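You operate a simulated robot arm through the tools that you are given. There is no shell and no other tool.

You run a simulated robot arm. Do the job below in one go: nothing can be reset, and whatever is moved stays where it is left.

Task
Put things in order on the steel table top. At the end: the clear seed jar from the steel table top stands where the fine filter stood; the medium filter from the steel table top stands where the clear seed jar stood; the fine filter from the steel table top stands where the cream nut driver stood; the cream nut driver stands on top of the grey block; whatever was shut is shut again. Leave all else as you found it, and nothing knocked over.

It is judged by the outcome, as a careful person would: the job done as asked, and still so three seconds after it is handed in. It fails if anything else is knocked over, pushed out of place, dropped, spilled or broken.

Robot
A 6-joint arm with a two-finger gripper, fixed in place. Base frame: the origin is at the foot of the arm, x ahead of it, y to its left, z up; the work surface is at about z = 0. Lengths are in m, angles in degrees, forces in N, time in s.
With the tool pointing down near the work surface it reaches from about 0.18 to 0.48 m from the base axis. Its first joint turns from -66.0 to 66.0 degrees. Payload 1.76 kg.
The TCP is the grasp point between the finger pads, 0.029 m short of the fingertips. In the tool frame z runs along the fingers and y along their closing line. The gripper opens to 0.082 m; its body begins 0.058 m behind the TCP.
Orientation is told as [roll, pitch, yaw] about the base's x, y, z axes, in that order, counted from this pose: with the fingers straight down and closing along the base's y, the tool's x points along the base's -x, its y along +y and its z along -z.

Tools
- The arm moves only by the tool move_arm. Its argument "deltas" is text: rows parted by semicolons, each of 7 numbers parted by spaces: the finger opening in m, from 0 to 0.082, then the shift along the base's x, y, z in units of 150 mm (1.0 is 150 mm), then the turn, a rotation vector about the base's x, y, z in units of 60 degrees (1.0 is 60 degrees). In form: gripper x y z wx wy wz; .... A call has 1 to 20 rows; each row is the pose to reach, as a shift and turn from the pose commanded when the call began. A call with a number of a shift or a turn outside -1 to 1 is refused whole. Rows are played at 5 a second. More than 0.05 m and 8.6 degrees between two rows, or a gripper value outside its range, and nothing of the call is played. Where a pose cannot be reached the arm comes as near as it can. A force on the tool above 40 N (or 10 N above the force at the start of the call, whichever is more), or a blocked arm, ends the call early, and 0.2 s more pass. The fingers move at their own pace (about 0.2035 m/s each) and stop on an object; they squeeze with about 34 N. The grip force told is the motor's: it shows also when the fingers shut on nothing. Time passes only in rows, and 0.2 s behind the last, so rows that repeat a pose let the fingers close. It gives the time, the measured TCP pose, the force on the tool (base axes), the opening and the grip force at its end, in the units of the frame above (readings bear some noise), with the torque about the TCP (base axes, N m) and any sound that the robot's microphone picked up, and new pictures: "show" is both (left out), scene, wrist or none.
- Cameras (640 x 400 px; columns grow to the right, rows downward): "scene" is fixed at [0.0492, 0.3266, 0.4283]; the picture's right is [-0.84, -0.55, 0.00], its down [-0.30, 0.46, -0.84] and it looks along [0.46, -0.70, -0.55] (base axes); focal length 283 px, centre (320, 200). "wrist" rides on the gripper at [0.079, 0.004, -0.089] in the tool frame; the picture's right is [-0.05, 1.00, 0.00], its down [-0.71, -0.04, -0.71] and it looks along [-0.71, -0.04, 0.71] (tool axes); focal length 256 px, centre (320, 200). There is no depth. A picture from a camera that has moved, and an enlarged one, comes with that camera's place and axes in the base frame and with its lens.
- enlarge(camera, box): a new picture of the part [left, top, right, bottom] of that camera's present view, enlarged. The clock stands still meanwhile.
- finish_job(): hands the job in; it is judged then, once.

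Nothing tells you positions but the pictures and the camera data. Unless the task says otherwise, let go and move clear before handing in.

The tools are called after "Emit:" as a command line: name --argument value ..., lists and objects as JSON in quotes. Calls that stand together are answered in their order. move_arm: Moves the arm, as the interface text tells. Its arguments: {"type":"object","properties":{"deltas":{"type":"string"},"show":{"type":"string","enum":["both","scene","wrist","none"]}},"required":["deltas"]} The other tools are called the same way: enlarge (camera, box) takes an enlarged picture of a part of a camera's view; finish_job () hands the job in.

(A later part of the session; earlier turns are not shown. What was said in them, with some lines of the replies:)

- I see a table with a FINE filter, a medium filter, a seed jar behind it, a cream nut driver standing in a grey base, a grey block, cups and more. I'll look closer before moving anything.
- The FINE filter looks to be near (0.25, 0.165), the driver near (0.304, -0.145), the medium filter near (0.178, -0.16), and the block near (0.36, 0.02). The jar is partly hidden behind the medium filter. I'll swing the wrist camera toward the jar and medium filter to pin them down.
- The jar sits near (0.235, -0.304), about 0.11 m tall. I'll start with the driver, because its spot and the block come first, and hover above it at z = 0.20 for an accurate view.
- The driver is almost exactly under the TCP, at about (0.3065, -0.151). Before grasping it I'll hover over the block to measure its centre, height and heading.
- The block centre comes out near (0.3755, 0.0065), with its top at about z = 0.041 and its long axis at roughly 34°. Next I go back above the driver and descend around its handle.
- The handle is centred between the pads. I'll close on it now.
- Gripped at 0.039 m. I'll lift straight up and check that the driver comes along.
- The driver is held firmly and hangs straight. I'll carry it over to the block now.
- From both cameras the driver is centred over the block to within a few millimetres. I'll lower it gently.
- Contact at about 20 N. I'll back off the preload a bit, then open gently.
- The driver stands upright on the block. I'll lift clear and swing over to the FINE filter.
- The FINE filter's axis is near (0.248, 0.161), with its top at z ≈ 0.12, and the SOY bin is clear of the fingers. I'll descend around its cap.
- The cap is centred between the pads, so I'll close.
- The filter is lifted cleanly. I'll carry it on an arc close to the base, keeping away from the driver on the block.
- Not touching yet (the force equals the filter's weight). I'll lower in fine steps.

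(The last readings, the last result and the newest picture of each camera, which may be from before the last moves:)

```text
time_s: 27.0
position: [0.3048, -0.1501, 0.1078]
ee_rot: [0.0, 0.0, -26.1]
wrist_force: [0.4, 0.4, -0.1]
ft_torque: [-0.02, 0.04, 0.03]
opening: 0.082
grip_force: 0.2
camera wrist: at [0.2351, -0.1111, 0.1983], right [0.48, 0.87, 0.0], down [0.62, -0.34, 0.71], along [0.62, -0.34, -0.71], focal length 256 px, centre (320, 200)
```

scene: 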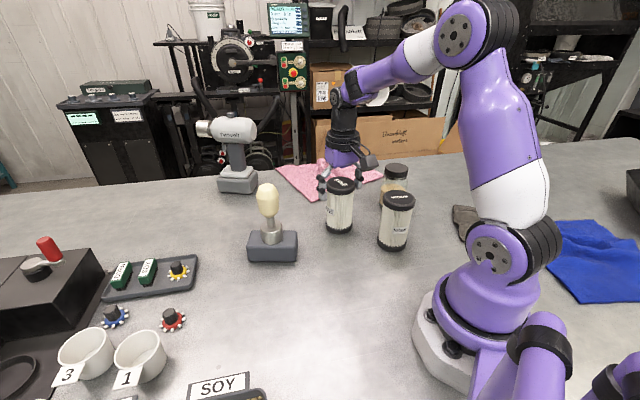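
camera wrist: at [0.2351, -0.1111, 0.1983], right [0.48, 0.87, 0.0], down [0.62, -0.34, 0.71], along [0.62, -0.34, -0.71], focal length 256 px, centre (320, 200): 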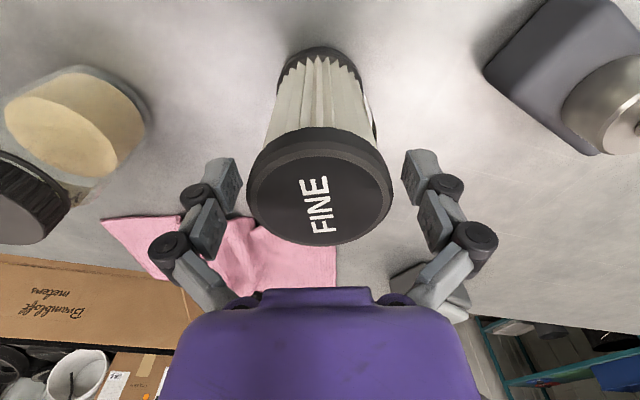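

The FINE filter now stands where the driver was. I'll lift off and move above the jar.

Emit:
move_arm --deltas "0.082 0 0 0.15 0 0 0; 0.082 0 0 0.4 0 0 0; 0.082 0 0 0.7 0 0 0; 0.082 -0.093 -0.2 0.7 0 0 -0.087; 0.082 -0.187 -0.4 0.7 0 0 -0.173; 0.082 -0.28 -0.6 0.7 0 0 -0.26; 0.082 -0.373 -0.8 0.7 0 0 -0.347; 0.082 -0.467 -1.0 0.7 0 0 -0.433; 0.082 -0.467 -1.0 0.7 0 0 -0.433" --show "both"

Emit:
enlarge --camera "wrist" --box '[250, 0, 400, 150]'

Emit:
enlarge --camera "scene" --box '[230, 140, 430, 280]'

```text
time_s: 29.0
position: [0.2349, -0.3011, 0.2121]
ee_rot: [0.0, 0.0, -52.0]
wrist_force: [0.1, 0.3, -0.1]
ft_torque: [0.03, 0.01, 0.02]
opening: 0.0821
grip_force: 0.0
camera wrist: at [0.1883, -0.2358, 0.3027], right [0.82, 0.57, 0.0], down [0.41, -0.58, 0.71], along [0.4, -0.58, -0.71], focal length 256 px, centre (320, 200)
```

scene: 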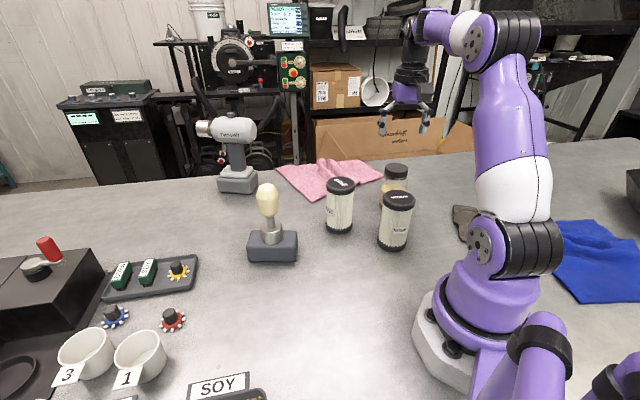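
wrist: 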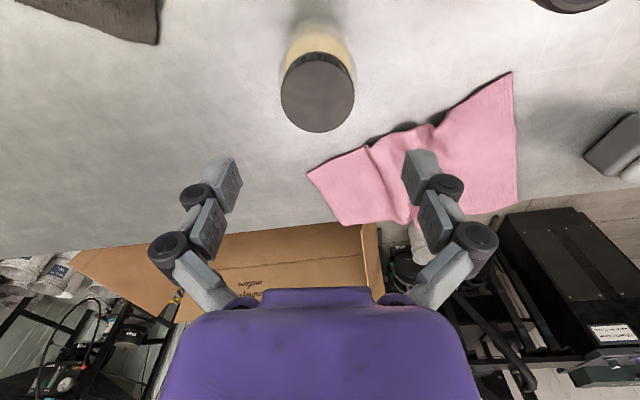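

```text
2.67 times, centred on (325, 75) of wrist
camera zoom: at [0.1883, -0.2358, 0.3027], right [0.82, 0.57, 0.0], down [0.41, -0.58, 0.71], along [0.4, -0.58, -0.71], focal length 683 px, centre (307, 533)
```

zoom: 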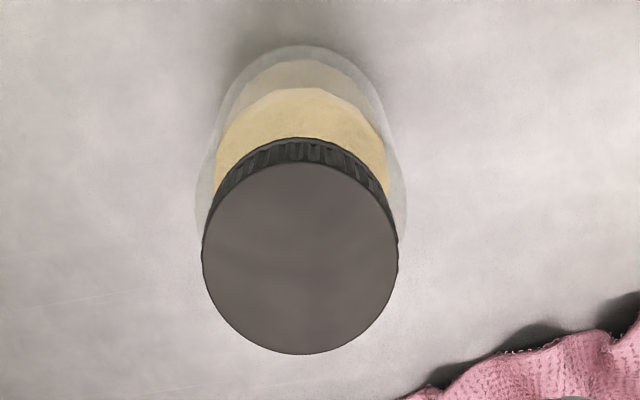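

```text
2.86 times, centred on (330, 210) of scene
camera zoom: at [0.0492, 0.3266, 0.4283], right [-0.84, -0.55, 0.0], down [-0.3, 0.46, -0.84], along [0.46, -0.7, -0.55], focal length 810 px, centre (291, 171)
```

zoom: 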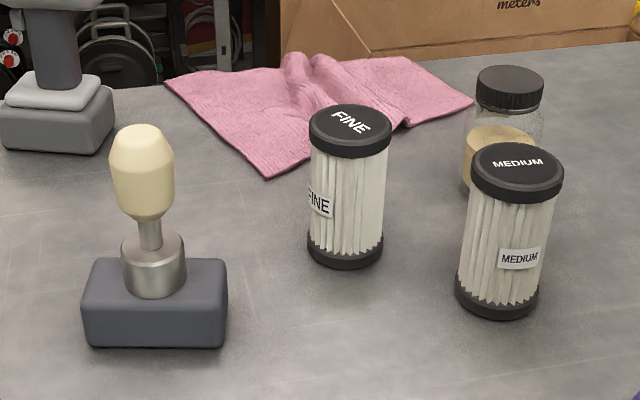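

The FINE filter and driver stand fine. The jar measures at about (0.2366, -0.3053), with its body about 0.068 m wide and its lid about 0.057 m. I want to hold it by the body, so I'll align and go partway down to check.

Emit:
move_arm --deltas "0.082 0.007 -0.033 0 0 0 0; 0.082 0.007 -0.033 -0.2 0 0 0; 0.082 0.007 -0.033 -0.4 0 0 0; 0.082 0.007 -0.033 -0.44 0 0 0; 0.082 0.007 -0.033 -0.44 0 0 0" --show "wrist"

Emit:
enlarge --camera "wrist" --box '[230, 30, 410, 210]'

```text
time_s: 30.2
position: [0.2368, -0.3057, 0.146]
ee_rot: [0.0, -0.1, -52.0]
wrist_force: [0.3, 0.6, 0.4]
ft_torque: [-0.01, 0.01, -0.02]
opening: 0.0817
grip_force: 0.0
camera wrist: at [0.1908, -0.2404, 0.237], right [0.82, 0.57, 0.0], down [0.41, -0.58, 0.71], along [0.41, -0.58, -0.71], focal length 256 px, centre (320, 200)
```

wrist: 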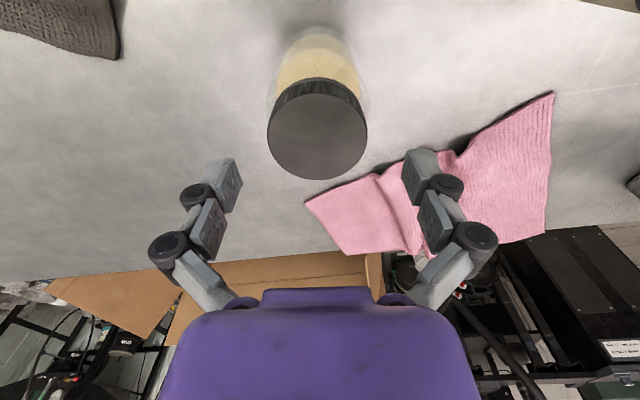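

```text
2.22 times, centred on (320, 120) of wrist
camera zoom: at [0.1908, -0.2404, 0.237], right [0.82, 0.57, 0.0], down [0.41, -0.58, 0.71], along [0.41, -0.58, -0.71], focal length 569 px, centre (320, 378)
```

zoom: 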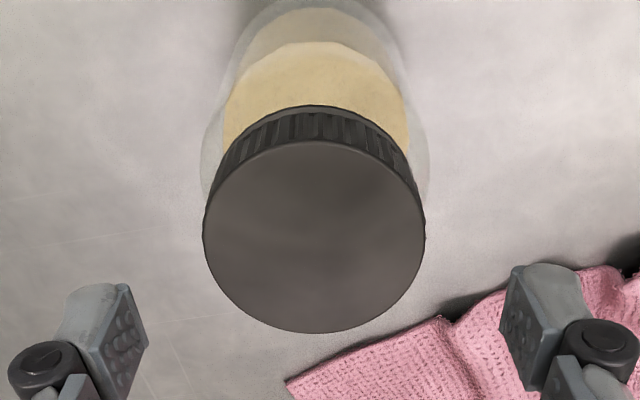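

Emit:
move_arm --deltas "0.082 -0.009 -0.007 0 0 0 0; 0.082 -0.009 -0.007 -0.1 0 0 0; 0.082 -0.009 -0.007 -0.2 0 0 0; 0.082 -0.009 -0.007 -0.3 0 0 0; 0.082 -0.009 -0.007 -0.4 0 0 0; 0.082 -0.009 -0.007 -0.5 0 0 0; 0.082 -0.009 -0.007 -0.56 0 0 0; 0.082 -0.009 -0.007 -0.56 0 0 0" --show "both"

```text
time_s: 32.0
position: [0.2368, -0.3055, 0.0615]
ee_rot: [0.0, 0.1, -51.9]
wrist_force: [-0.8, 0.3, 0.7]
ft_torque: [-0.01, -0.02, -0.02]
opening: 0.082
grip_force: 0.0
camera wrist: at [0.1891, -0.2408, 0.1527], right [0.82, 0.57, 0.0], down [0.41, -0.58, 0.71], along [0.41, -0.58, -0.71], focal length 256 px, centre (320, 200)
```

scene: 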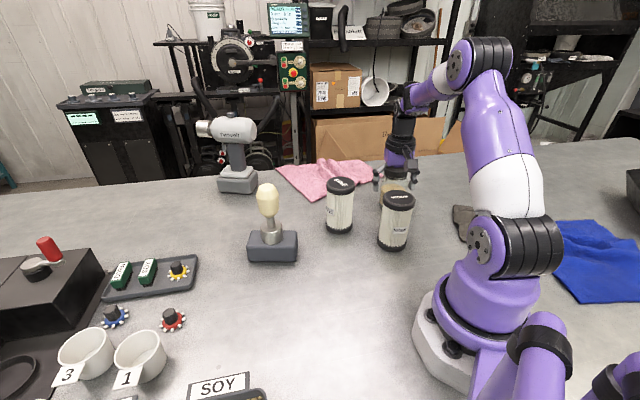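
wrist: 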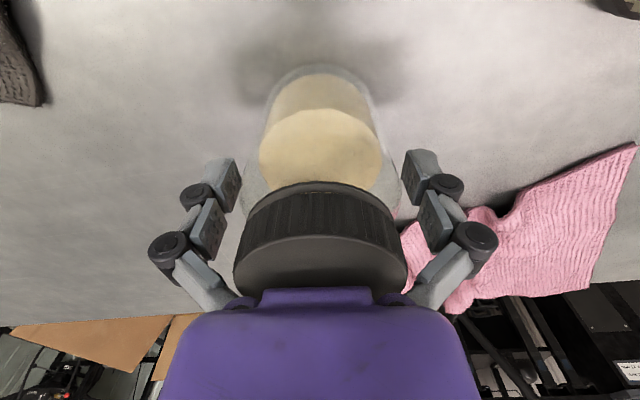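

No contact so far, and the jar body is between the pads. I'll close on it.

Emit:
move_arm --deltas "0.07 0 0 0 0 0 0; 0.04 0 0 0 0 0 0; 0.0 0 0 0 0 0 0; 0.0 0 0 0 0 0 0" --show "both"

```text
time_s: 33.0
position: [0.2355, -0.3054, 0.0627]
ee_rot: [0.0, -0.1, -51.9]
wrist_force: [-0.3, 4.5, 20.7]
ft_torque: [0.15, 0.03, -0.01]
opening: 0.0675
grip_force: 33.7
camera wrist: at [0.1892, -0.2409, 0.1534], right [0.82, 0.57, 0.0], down [0.41, -0.58, 0.71], along [0.41, -0.58, -0.71], focal length 256 px, centre (320, 200)
```

scene: 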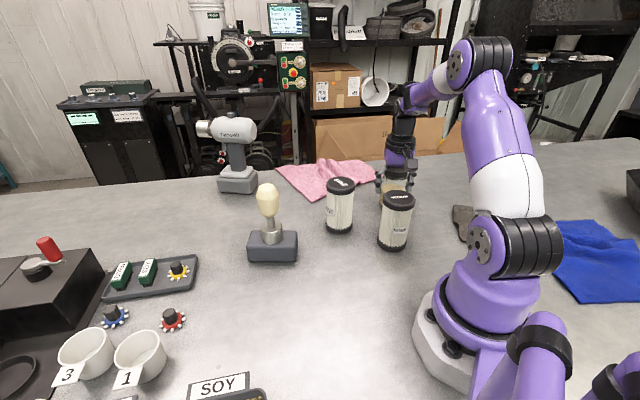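
wrist: 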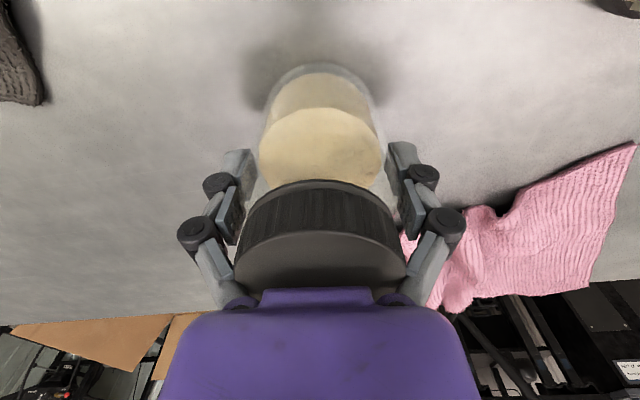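

Emit:
move_arm --deltas "0.0 0 0 0.03 0 0 0; 0.0 0 0 0.08 0 0 0; 0.0 0 0 0.15 0 0 0; 0.0 0 0 0.15 0 0 0" --show "both"

```text
time_s: 34.0
position: [0.2356, -0.3066, 0.0842]
ee_rot: [0.0, 0.0, -51.9]
wrist_force: [-0.1, -0.3, -3.0]
ft_torque: [-0.04, 0.02, -0.02]
opening: 0.067
grip_force: 34.1
camera wrist: at [0.1894, -0.2414, 0.1753], right [0.82, 0.57, 0.0], down [0.41, -0.58, 0.71], along [0.41, -0.58, -0.71], focal length 256 px, centre (320, 200)
```

scene: 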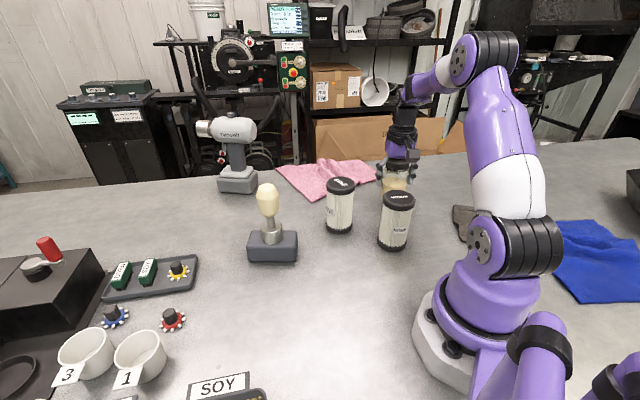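
wrist: 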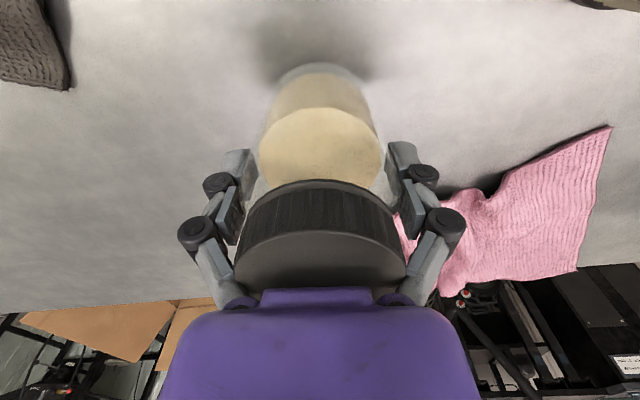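

The jar lifts without slipping. I'll raise it well above everything.

Emit:
move_arm --deltas "0.0 0 0 0.15 0 0 0; 0.0 0 0 0.35 0 0 0; 0.0 0 0 0.55 0 0 0; 0.0 0 0 0.75 0 0 0; 0.0 0 0 0.92 0 0 0; 0.0 0 0 1.0 0 0 0; 0.0 0 0 1.0 0 0 0" --show "scene"

```text
time_s: 35.6
position: [0.2335, -0.3057, 0.2344]
ee_rot: [-0.1, 0.0, -51.9]
wrist_force: [0.1, 0.5, -3.5]
ft_torque: [-0.02, 0.04, 0.0]
opening: 0.0674
grip_force: 34.1
```

scene: 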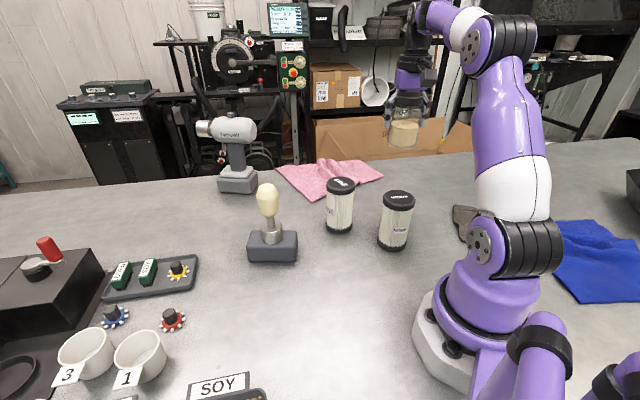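

Emit:
move_arm --deltas "0.0 0.046 0.199 0 0 0 0.073; 0.0 0.093 0.398 0 0 0 0.147; 0.0 0.139 0.597 0 0 0 0.22; 0.0 0.186 0.796 0 0 0 0.293; 0.0 0.232 0.995 0 0 0 0.367; 0.0 0.232 0.995 0 0 0 0.367" --show "scene"

Emit:
move_arm --deltas "0.0 -0.01 0.199 0 0 0 0.093; 0.0 -0.02 0.398 0 0 0 0.187; 0.0 -0.03 0.597 0 0 0 0.28; 0.0 -0.04 0.796 0 0 0 0.373; 0.0 -0.05 0.995 0 0 0 0.467; 0.0 -0.05 0.995 0 0 0 0.467" --show "scene"

```text
time_s: 37.0
position: [0.2696, -0.1565, 0.2353]
ee_rot: [0.0, 0.0, -29.9]
wrist_force: [0.4, 0.1, -2.3]
ft_torque: [-0.01, 0.01, -0.01]
opening: 0.0669
grip_force: 34.2
```

scene: 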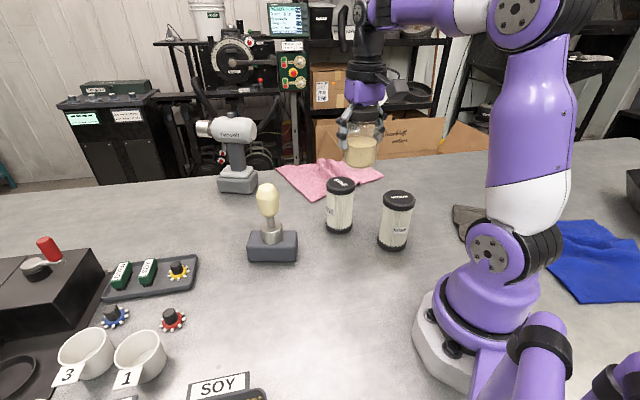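

```text
time_s: 38.4
position: [0.2624, -0.0086, 0.2357]
ee_rot: [0.0, 0.0, -1.9]
wrist_force: [0.2, 0.1, -2.3]
ft_torque: [0.01, 0.02, 0.0]
opening: 0.0673
grip_force: 34.2
```

scene: 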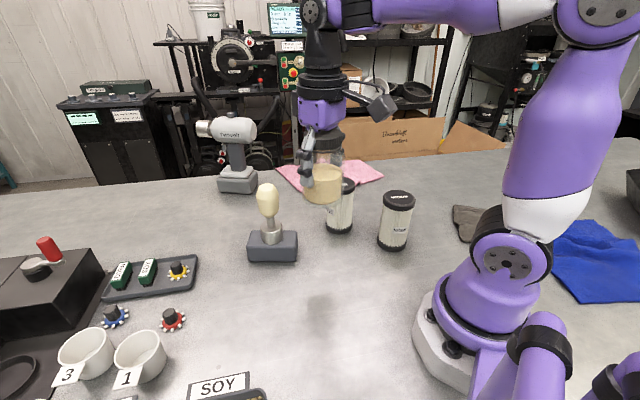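

Emit:
move_arm --deltas "0.0 -0.014 0.165 0 0 0 0.097; 0.0 -0.028 0.33 0 0 0 0.194; 0.0 -0.042 0.495 0 0 0 0.292; 0.0 -0.056 0.66 0 0 0 0.389; 0.0 -0.07 0.825 0 0 0 0.486; 0.0 -0.083 0.99 0 0 0 0.583; 0.0 -0.083 0.99 0 0 0 0.583" --show "both"

```text
time_s: 40.0
position: [0.2504, 0.1415, 0.2354]
ee_rot: [0.0, 0.0, 33.2]
wrist_force: [-0.1, 0.7, -3.0]
ft_torque: [0.0, -0.02, 0.04]
opening: 0.0669
grip_force: 33.9
camera wrist: at [0.1802, 0.1012, 0.3266], right [-0.5, 0.86, 0.0], down [0.61, 0.36, 0.71], along [0.61, 0.35, -0.71], focal length 256 px, centre (320, 200)
```

scene: 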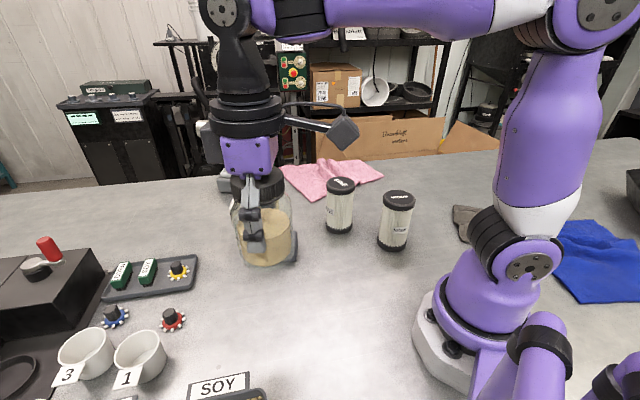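
wrist: 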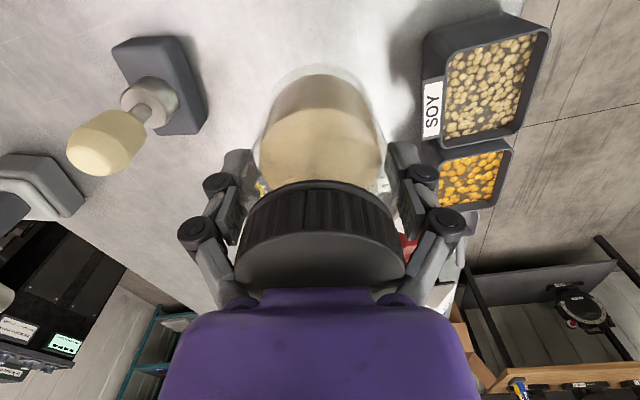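

Emit:
move_arm --deltas "0.0 -0.01 0.133 0 0 0 0; 0.0 -0.01 0.133 -0.2 0 0 0; 0.0 -0.01 0.133 -0.4 0 0 0; 0.0 -0.01 0.133 -0.6 0 0 0; 0.0 -0.01 0.133 -0.8 0 0 0; 0.0 -0.01 0.133 -0.95 0 0 0; 0.0 -0.01 0.133 -0.95 0 0 0" --show "both"

```text
time_s: 41.6
position: [0.2484, 0.1593, 0.0931]
ee_rot: [0.0, 0.0, 33.1]
wrist_force: [0.2, 0.1, -2.4]
ft_torque: [0.03, 0.0, -0.03]
opening: 0.0673
grip_force: 34.0
camera wrist: at [0.1786, 0.1206, 0.1831], right [-0.5, 0.87, 0.0], down [0.61, 0.35, 0.71], along [0.61, 0.35, -0.71], focal length 256 px, centre (320, 200)
```

scene: 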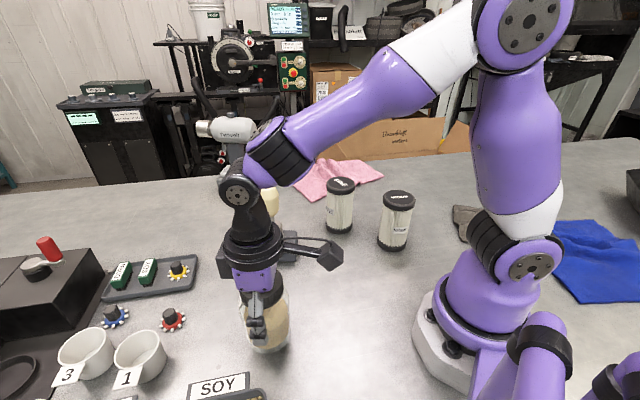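
wrist: 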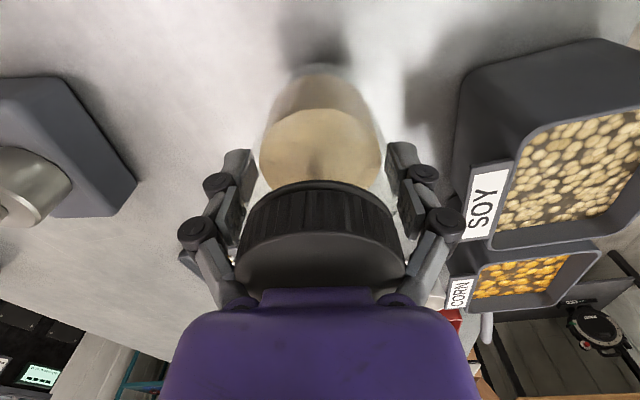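

Emit:
move_arm --deltas "0.0 0 0 -0.08 0 0 0; 0.0 0 0 -0.14 0 0 0; 0.0 0 0 -0.17 0 0 0; 0.0 0 0 -0.185 0 0 0; 0.0 0 0 -0.185 0 0 0" --show "none"

```text
time_s: 42.8
position: [0.2486, 0.1603, 0.0667]
ee_rot: [0.0, 0.0, 33.1]
wrist_force: [0.4, -0.2, -2.5]
ft_torque: [0.03, -0.01, -0.03]
opening: 0.0671
grip_force: 34.2
```

Emit:
move_arm --deltas "0.0 0 0 -0.007 0 0 0; 0.0 0 0 -0.014 0 0 0; 0.0 0 0 -0.014 0 0 0" --show "none"

```text
time_s: 43.6
position: [0.2488, 0.1607, 0.0632]
ee_rot: [0.0, -0.1, 33.1]
wrist_force: [-3.0, -1.9, 9.4]
ft_torque: [0.09, 0.03, 0.01]
opening: 0.0675
grip_force: 34.3
```

Contact made. I'll ease the preload slightly and release.

Emit:
move_arm --deltas "0.0 0 0 0.003 0 0 0; 0.069 0 0 0.003 0 0 0; 0.073 0 0 0.003 0 0 0; 0.082 0 0 0.003 0 0 0; 0.082 0 0 0.003 0 0 0" --show "both"

```text
time_s: 44.8
position: [0.2479, 0.1608, 0.0635]
ee_rot: [0.0, 0.0, 33.1]
wrist_force: [-0.2, -0.5, -0.4]
ft_torque: [-0.04, -0.02, -0.01]
opening: 0.082
grip_force: 0.0
camera wrist: at [0.1788, 0.121, 0.154], right [-0.5, 0.87, 0.0], down [0.61, 0.35, 0.71], along [0.61, 0.35, -0.71], focal length 256 px, centre (320, 200)
```

scene: 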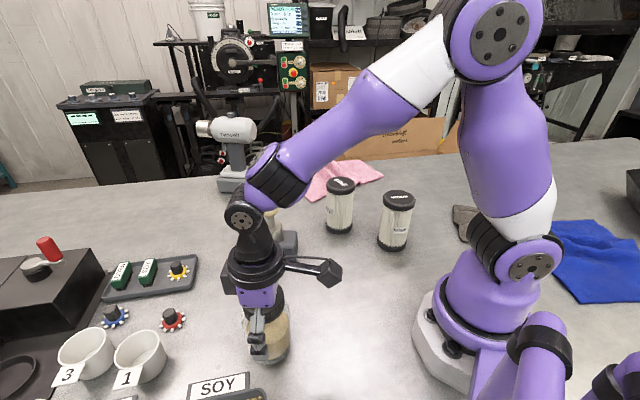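
wrist: 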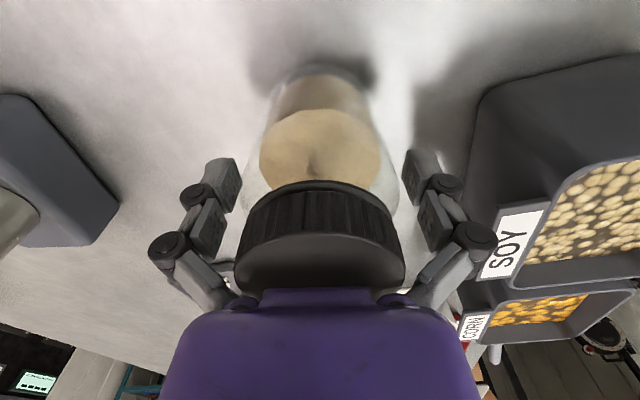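

Emit:
move_arm --deltas "0.082 0 0 0.08 0 0 0; 0.082 0 0 0.2 0 0 0; 0.082 0 0 0.4 0 0 0; 0.082 0 0 0.6 0 0 0; 0.082 0 0 0.8 0 0 0; 0.082 0 0 1.0 0 0 0; 0.082 0 0 1.0 0 0 0" --show "both"

Emit:
enlarge --camera "wrist" --box '[250, 0, 400, 150]'

```text
time_s: 46.4
position: [0.2463, 0.1599, 0.215]
ee_rot: [0.0, 0.0, 33.1]
wrist_force: [-1.5, 0.2, -0.6]
ft_torque: [0.02, -0.02, 0.03]
opening: 0.0822
grip_force: 0.0
camera wrist: at [0.1782, 0.1205, 0.3049], right [-0.5, 0.87, 0.0], down [0.61, 0.35, 0.71], along [0.61, 0.35, -0.71], focal length 256 px, centre (320, 200)
```

scene: 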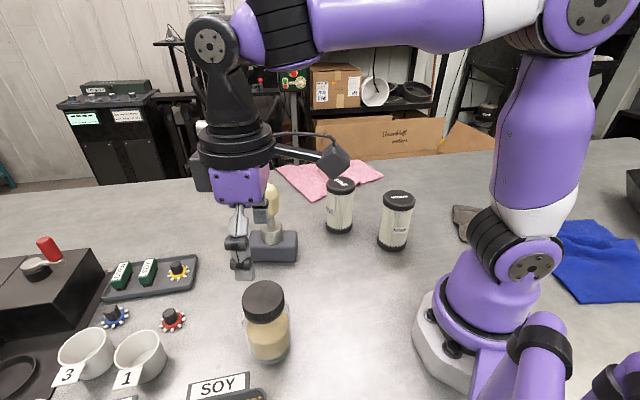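
wrist: 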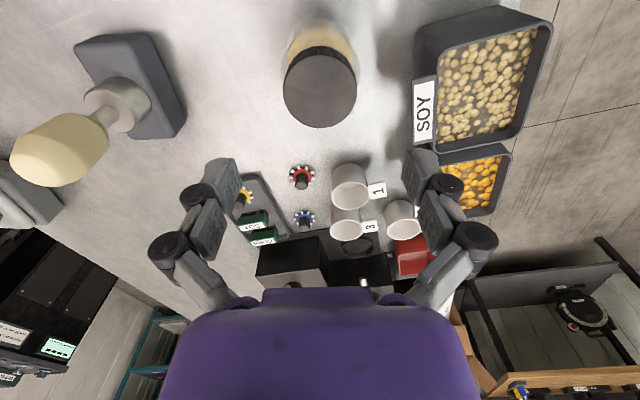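

```text
2.67 times, centred on (325, 75) of wrist
camera zoom: at [0.1782, 0.1205, 0.3049], right [-0.5, 0.87, 0.0], down [0.61, 0.35, 0.71], along [0.61, 0.35, -0.71], focal length 683 px, centre (307, 533)
```

zoom: 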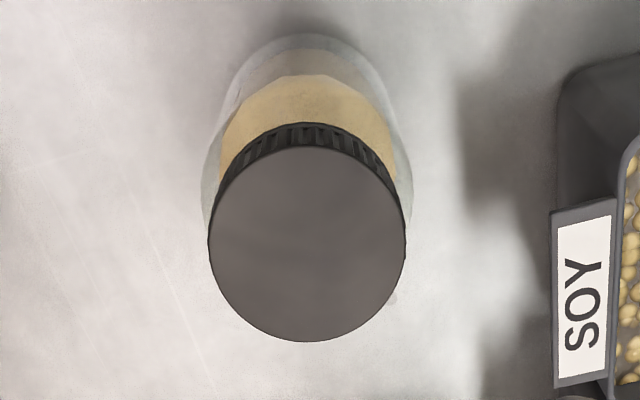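

The jar stands upright where the FINE filter was. I'll swing over to the medium filter next.

Emit:
move_arm --deltas "0.082 -0.011 -0.199 0 0 0 -0.1; 0.082 -0.023 -0.397 0 0 0 -0.2; 0.082 -0.034 -0.596 0 0 0 -0.3; 0.082 -0.046 -0.794 0 0 0 -0.4; 0.082 -0.057 -0.993 0 0 0 -0.5; 0.082 -0.057 -0.993 0 0 0 -0.5" --show "none"

Emit:
move_arm --deltas "0.082 -0.053 -0.199 0 0 0 -0.127; 0.082 -0.107 -0.397 0 0 0 -0.253; 0.082 -0.16 -0.596 0 0 0 -0.38; 0.082 -0.213 -0.794 0 0 0 -0.507; 0.082 -0.267 -0.993 0 0 0 -0.633; 0.082 -0.267 -0.993 0 0 0 -0.633" --show "both"

```text
time_s: 47.8
position: [0.239, 0.0125, 0.2136]
ee_rot: [-0.1, 0.0, 3.0]
wrist_force: [-0.1, 0.3, -1.1]
ft_torque: [-0.01, 0.0, 0.0]
opening: 0.0822
grip_force: 0.0
```

```text
time_s: 49.2
position: [0.1993, -0.137, 0.2124]
ee_rot: [-0.1, 0.0, -35.0]
wrist_force: [-0.2, -0.2, -0.6]
ft_torque: [-0.01, 0.06, 0.02]
opening: 0.0822
grip_force: 0.0
camera wrist: at [0.1358, -0.0884, 0.303], right [0.62, 0.79, 0.0], down [0.56, -0.44, 0.71], along [0.56, -0.44, -0.71], focal length 256 px, centre (320, 200)
```

scene: 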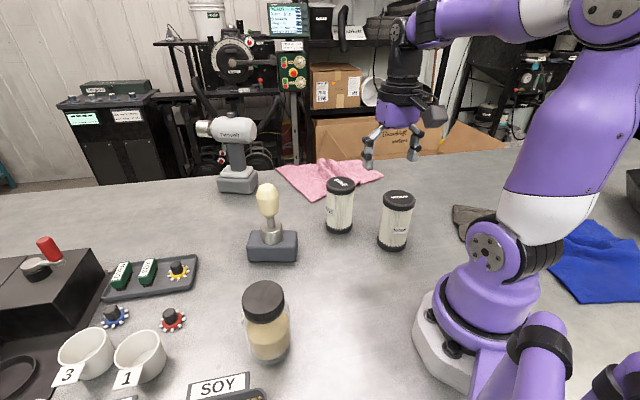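
wrist: 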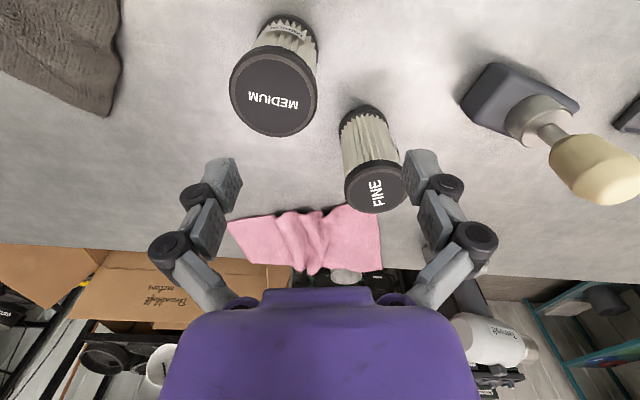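

Emit:
move_arm --deltas "0.082 -0.075 -0.082 0 0 0 -0.063; 0.082 -0.149 -0.163 0 0 0 -0.125; 0.082 -0.149 -0.163 0 0 0 -0.125" --show "wrist"

Emit:
enlarge --camera "wrist" --box '[250, 0, 400, 150]'

```text
time_s: 50.0
position: [0.1765, -0.1623, 0.213]
ee_rot: [-0.1, 0.0, -42.3]
wrist_force: [-0.2, -0.1, 0.1]
ft_torque: [-0.04, 0.01, 0.02]
opening: 0.0819
grip_force: 0.1
camera wrist: at [0.1209, -0.1053, 0.3034], right [0.71, 0.7, 0.0], down [0.5, -0.5, 0.71], along [0.5, -0.5, -0.71], focal length 256 px, centre (320, 200)
```

wrist: 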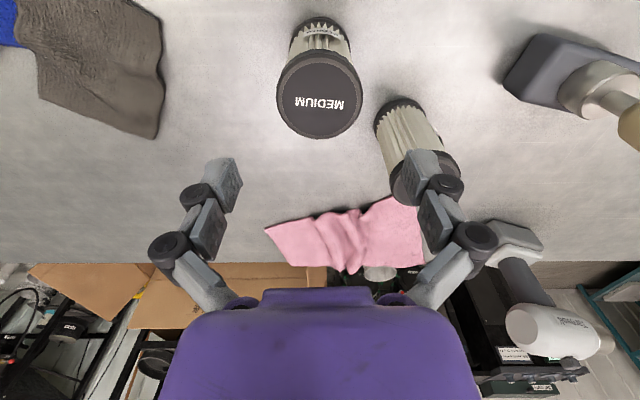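

```text
2.67 times, centred on (325, 75) of wrist
camera zoom: at [0.1209, -0.1053, 0.3034], right [0.71, 0.7, 0.0], down [0.5, -0.5, 0.71], along [0.5, -0.5, -0.71], focal length 683 px, centre (307, 533)
```

zoom: 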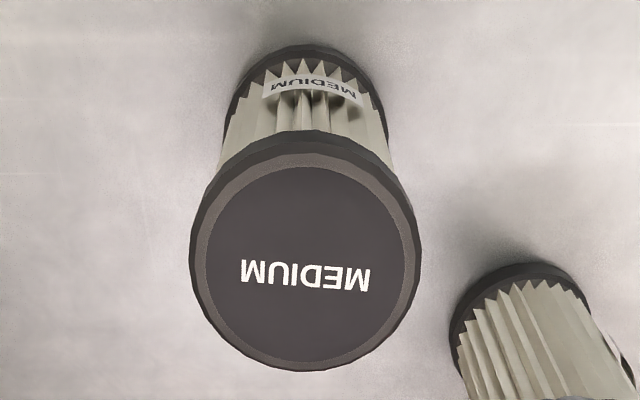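

The medium filter is centred under the TCP. I'll descend around its cap.

Emit:
move_arm --deltas "0.082 0.003 -0.003 -0.15 0 0 0; 0.082 0.003 -0.003 -0.3 0 0 0; 0.082 0.003 -0.003 -0.45 0 0 0; 0.082 0.003 -0.003 -0.58 0 0 0; 0.082 0.003 -0.003 -0.699 0 0 0; 0.082 0.003 -0.003 -0.699 0 0 0" --show "both"

```text
time_s: 51.4
position: [0.1791, -0.1618, 0.1094]
ee_rot: [0.1, 0.1, -42.5]
wrist_force: [0.5, -0.3, -0.6]
ft_torque: [0.02, -0.01, 0.0]
opening: 0.0818
grip_force: 0.1
camera wrist: at [0.122, -0.1053, 0.199], right [0.71, 0.7, 0.0], down [0.5, -0.5, 0.71], along [0.5, -0.5, -0.71], focal length 256 px, centre (320, 200)
```

scene: 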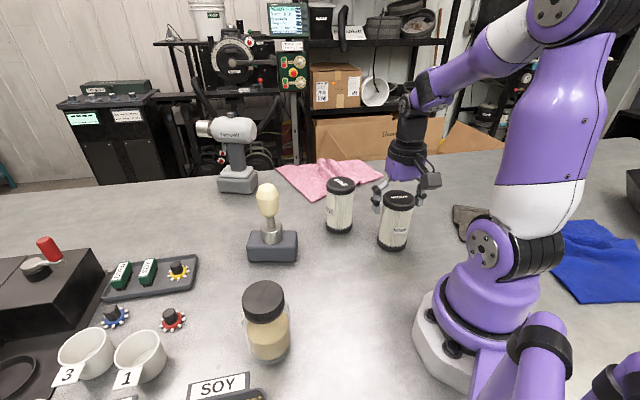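
wrist: 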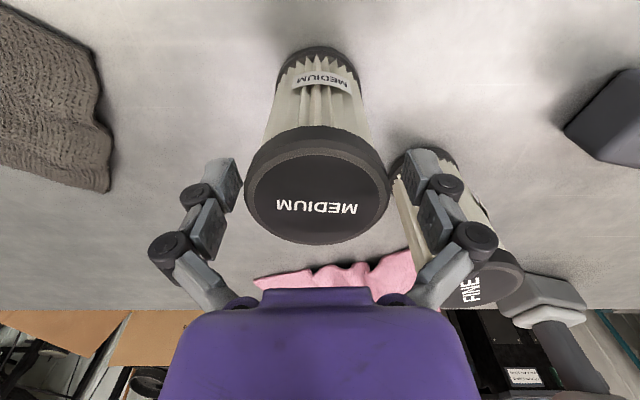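

Emit:
move_arm --deltas "0.06 0 0 0 0 0 0; 0.03 0 0 0 0 0 0; 0.0 0 0 0 0 0 0; 0.0 0 0 0 0 0 0; 0.0 0 0 0.04 0 0 0; 0.0 0 0 0.12 0 0 0; 0.0 0 0 0.12 0 0 0" --show "both"

```text
time_s: 53.0
position: [0.1772, -0.1629, 0.1276]
ee_rot: [0.0, 0.0, -42.4]
wrist_force: [-0.4, -0.8, -1.4]
ft_torque: [0.0, -0.02, 0.03]
opening: 0.0613
grip_force: 34.2
camera wrist: at [0.1215, -0.1052, 0.2174], right [0.71, 0.7, 0.0], down [0.5, -0.5, 0.71], along [0.5, -0.5, -0.71], focal length 256 px, centre (320, 200)
```

scene: 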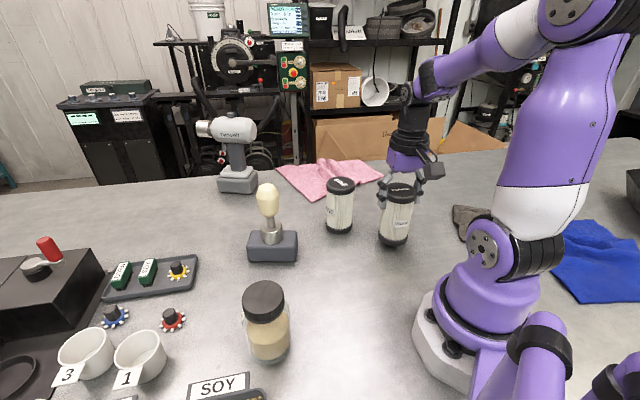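
wrist: 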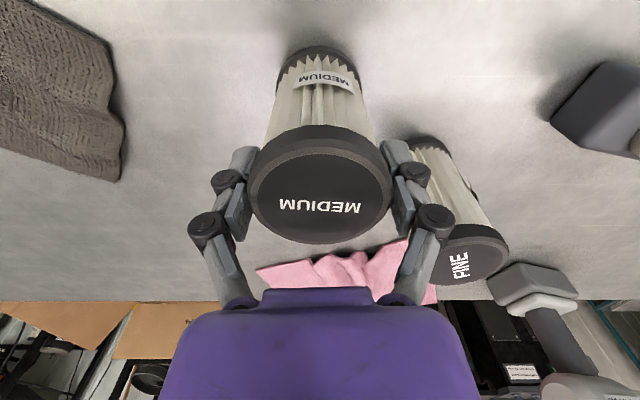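

Emit:
move_arm --deltas "0.0 0 0 0.14 0 0 0; 0.0 0 0 0.28 0 0 0; 0.0 0.077 -0.192 0.28 0 0 -0.032; 0.0 0.153 -0.383 0.28 0 0 -0.064; 0.0 0.23 -0.575 0.28 0 0 -0.096; 0.0 0.306 -0.766 0.28 0 0 -0.128; 0.0 0.383 -0.958 0.28 0 0 -0.16; 0.0 0.383 -0.958 0.28 0 0 -0.16" --show "both"

```text
time_s: 54.8
position: [0.2373, -0.3063, 0.1688]
ee_rot: [0.0, 0.0, -52.0]
wrist_force: [0.6, 0.3, -1.2]
ft_torque: [-0.03, 0.01, 0.01]
opening: 0.0615
grip_force: 33.7
camera wrist: at [0.1909, -0.2407, 0.2591], right [0.82, 0.57, 0.0], down [0.41, -0.58, 0.71], along [0.4, -0.58, -0.71], focal length 256 px, centre (320, 200)
```

scene: 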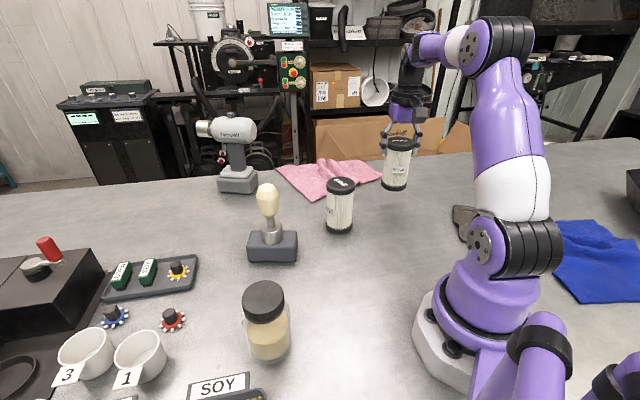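
wrist: 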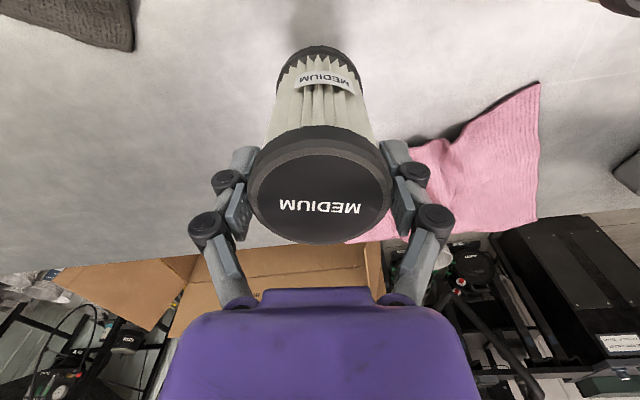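

The medium filter is above the jar's old spot. I'll lower it.

Emit:
move_arm --deltas "0.0 0 0 -0.15 0 0 0; 0.0 0 0 -0.28 0 0 0; 0.0 0 0 -0.35 0 0 0; 0.0 0 0 -0.385 0 0 0; 0.0 0 0 -0.385 0 0 0" --show "none"

Emit:
move_arm --deltas "0.0 0 0 -0.005 0 0 0; 0.0 0 0 -0.01 0 0 0; 0.0 0 0 -0.01 0 0 0" --show "none"

```text
time_s: 56.0
position: [0.2357, -0.3051, 0.1109]
ee_rot: [0.0, 0.0, -52.0]
wrist_force: [0.1, 0.4, -1.2]
ft_torque: [-0.01, 0.02, -0.02]
opening: 0.0612
grip_force: 34.2
```

```text
time_s: 56.8
position: [0.2352, -0.3052, 0.1086]
ee_rot: [0.0, 0.0, -52.1]
wrist_force: [-1.0, -0.9, -1.2]
ft_torque: [-0.01, 0.0, 0.03]
opening: 0.0613
grip_force: 34.6
```

Emit:
move_arm --deltas "0.0 0 0 -0.004 0 0 0; 0.0 0 0 -0.007 0 0 0; 0.0 0 0 -0.007 0 0 0" --show "none"

```text
time_s: 57.6
position: [0.2351, -0.3055, 0.1081]
ee_rot: [0.0, -0.2, -52.1]
wrist_force: [-3.1, 2.2, 12.0]
ft_torque: [0.21, 0.01, 0.08]
opening: 0.0611
grip_force: 34.0
```

Emit:
move_arm --deltas "0.0 0 0 0.003 0 0 0; 0.064 0 0 0.003 0 0 0; 0.07 0 0 0.003 0 0 0; 0.082 0 0 0.003 0 0 0; 0.082 0 0 0.003 0 0 0" --show "both"

```text
time_s: 58.8
position: [0.2351, -0.306, 0.1089]
ee_rot: [0.0, 0.0, -52.0]
wrist_force: [0.5, 0.7, 0.1]
ft_torque: [-0.01, -0.01, 0.02]
opening: 0.0821
grip_force: 0.1
camera wrist: at [0.1894, -0.2406, 0.199], right [0.82, 0.57, 0.0], down [0.41, -0.58, 0.71], along [0.4, -0.58, -0.71], focal length 256 px, centre (320, 200)
```

scene: 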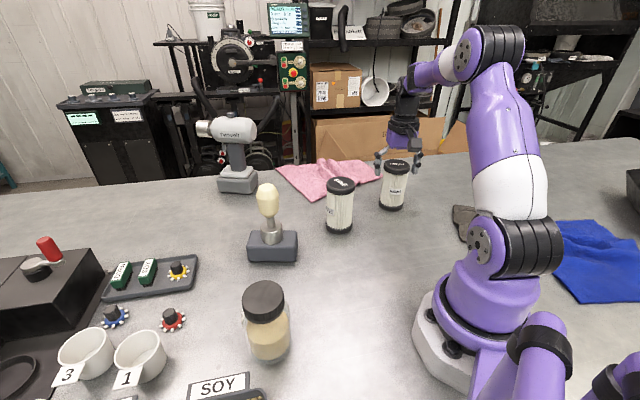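
wrist: 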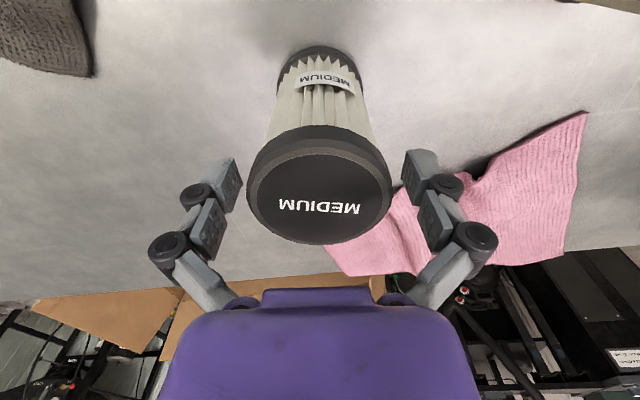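

Released. I'll lift clear and check the whole scene.

Emit:
move_arm --deltas "0.082 0 0 0.1 0 0 0; 0.082 0 0 0.3 0 0 0; 0.082 0 0 0.55 0 0 0; 0.082 0 0 0.8 0 0 0; 0.082 0 0 1.0 0 0 0; 0.082 0 0 1.0 0 0 0" --show "both"

Emit:
enlarge --camera "scene" --box '[220, 130, 440, 270]'

Emit:
enlarge --camera "scene" --box '[20, 230, 320, 400]'

```text
time_s: 60.2
position: [0.2343, -0.3063, 0.2596]
ee_rot: [0.0, -0.1, -51.9]
wrist_force: [-0.2, 0.3, 0.4]
ft_torque: [0.01, -0.01, 0.02]
opening: 0.0818
grip_force: 0.0
camera wrist: at [0.1889, -0.2405, 0.3498], right [0.82, 0.57, 0.0], down [0.41, -0.58, 0.71], along [0.4, -0.58, -0.71], focal length 256 px, centre (320, 200)
```

scene: 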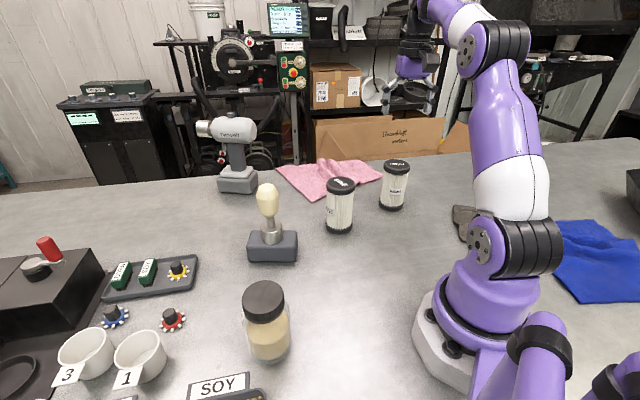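
wrist: 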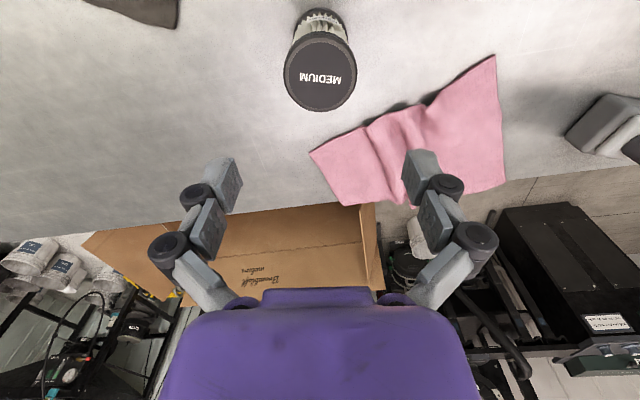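

```text
2.86 times, centred on (330, 200) of scene
camera zoom: at [0.0492, 0.3266, 0.4283], right [-0.84, -0.55, 0.0], down [-0.3, 0.46, -0.84], along [0.46, -0.7, -0.55], focal length 810 px, centre (291, 200)
```

zoom: 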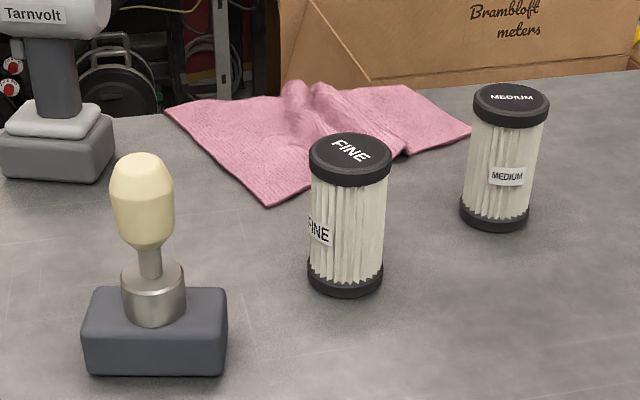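

```text
2.13 times, centred on (170, 315) of scene
camera zoom: at [0.0492, 0.3266, 0.4283], right [-0.84, -0.55, 0.0], down [-0.3, 0.46, -0.84], along [0.46, -0.7, -0.55], focal length 604 px, centre (640, -45)
```

zoom: 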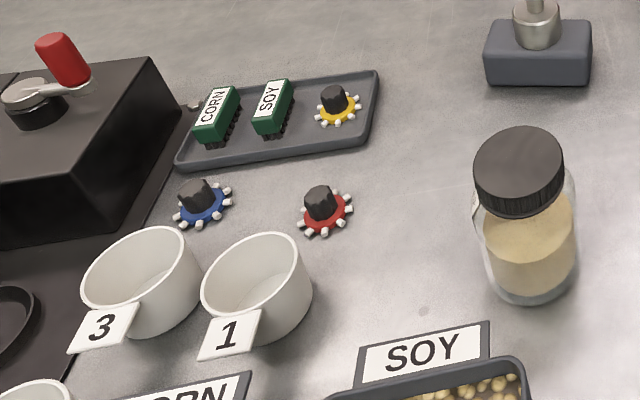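

All the items are where they should be. The driver stands upright on the grey block, the FINE filter is on the driver's old spot, and the jar, still lidded, is on the FINE filter's spot. The medium filter is on the jar's spot. Nothing else has moved, and the arm is clear, so I'm handing the job in.

Emit:
finish_job

```text
The job is handed in.
```

The job is handed in, and my last pictures showed everything upright and in place. I haven't seen the judge's result.

- **Cream nut driver:** it stands on top of the grey block. Its base is nearly as wide as the block's short side, but it stayed steady for about 45 seconds before I handed in.
- **Fine filter:** it stands where the nut driver stood.
- **Clear seed jar:** it stands where the fine filter stood. I carried it by the body, so the lid stayed shut.
- **Medium filter:** it stands where the seed jar stood.

Placements should be within a few millimetres of the original spots, judging by the camera measurements. Nothing else looked moved or knocked over. The gripper is empty and raised clear above the medium filter.
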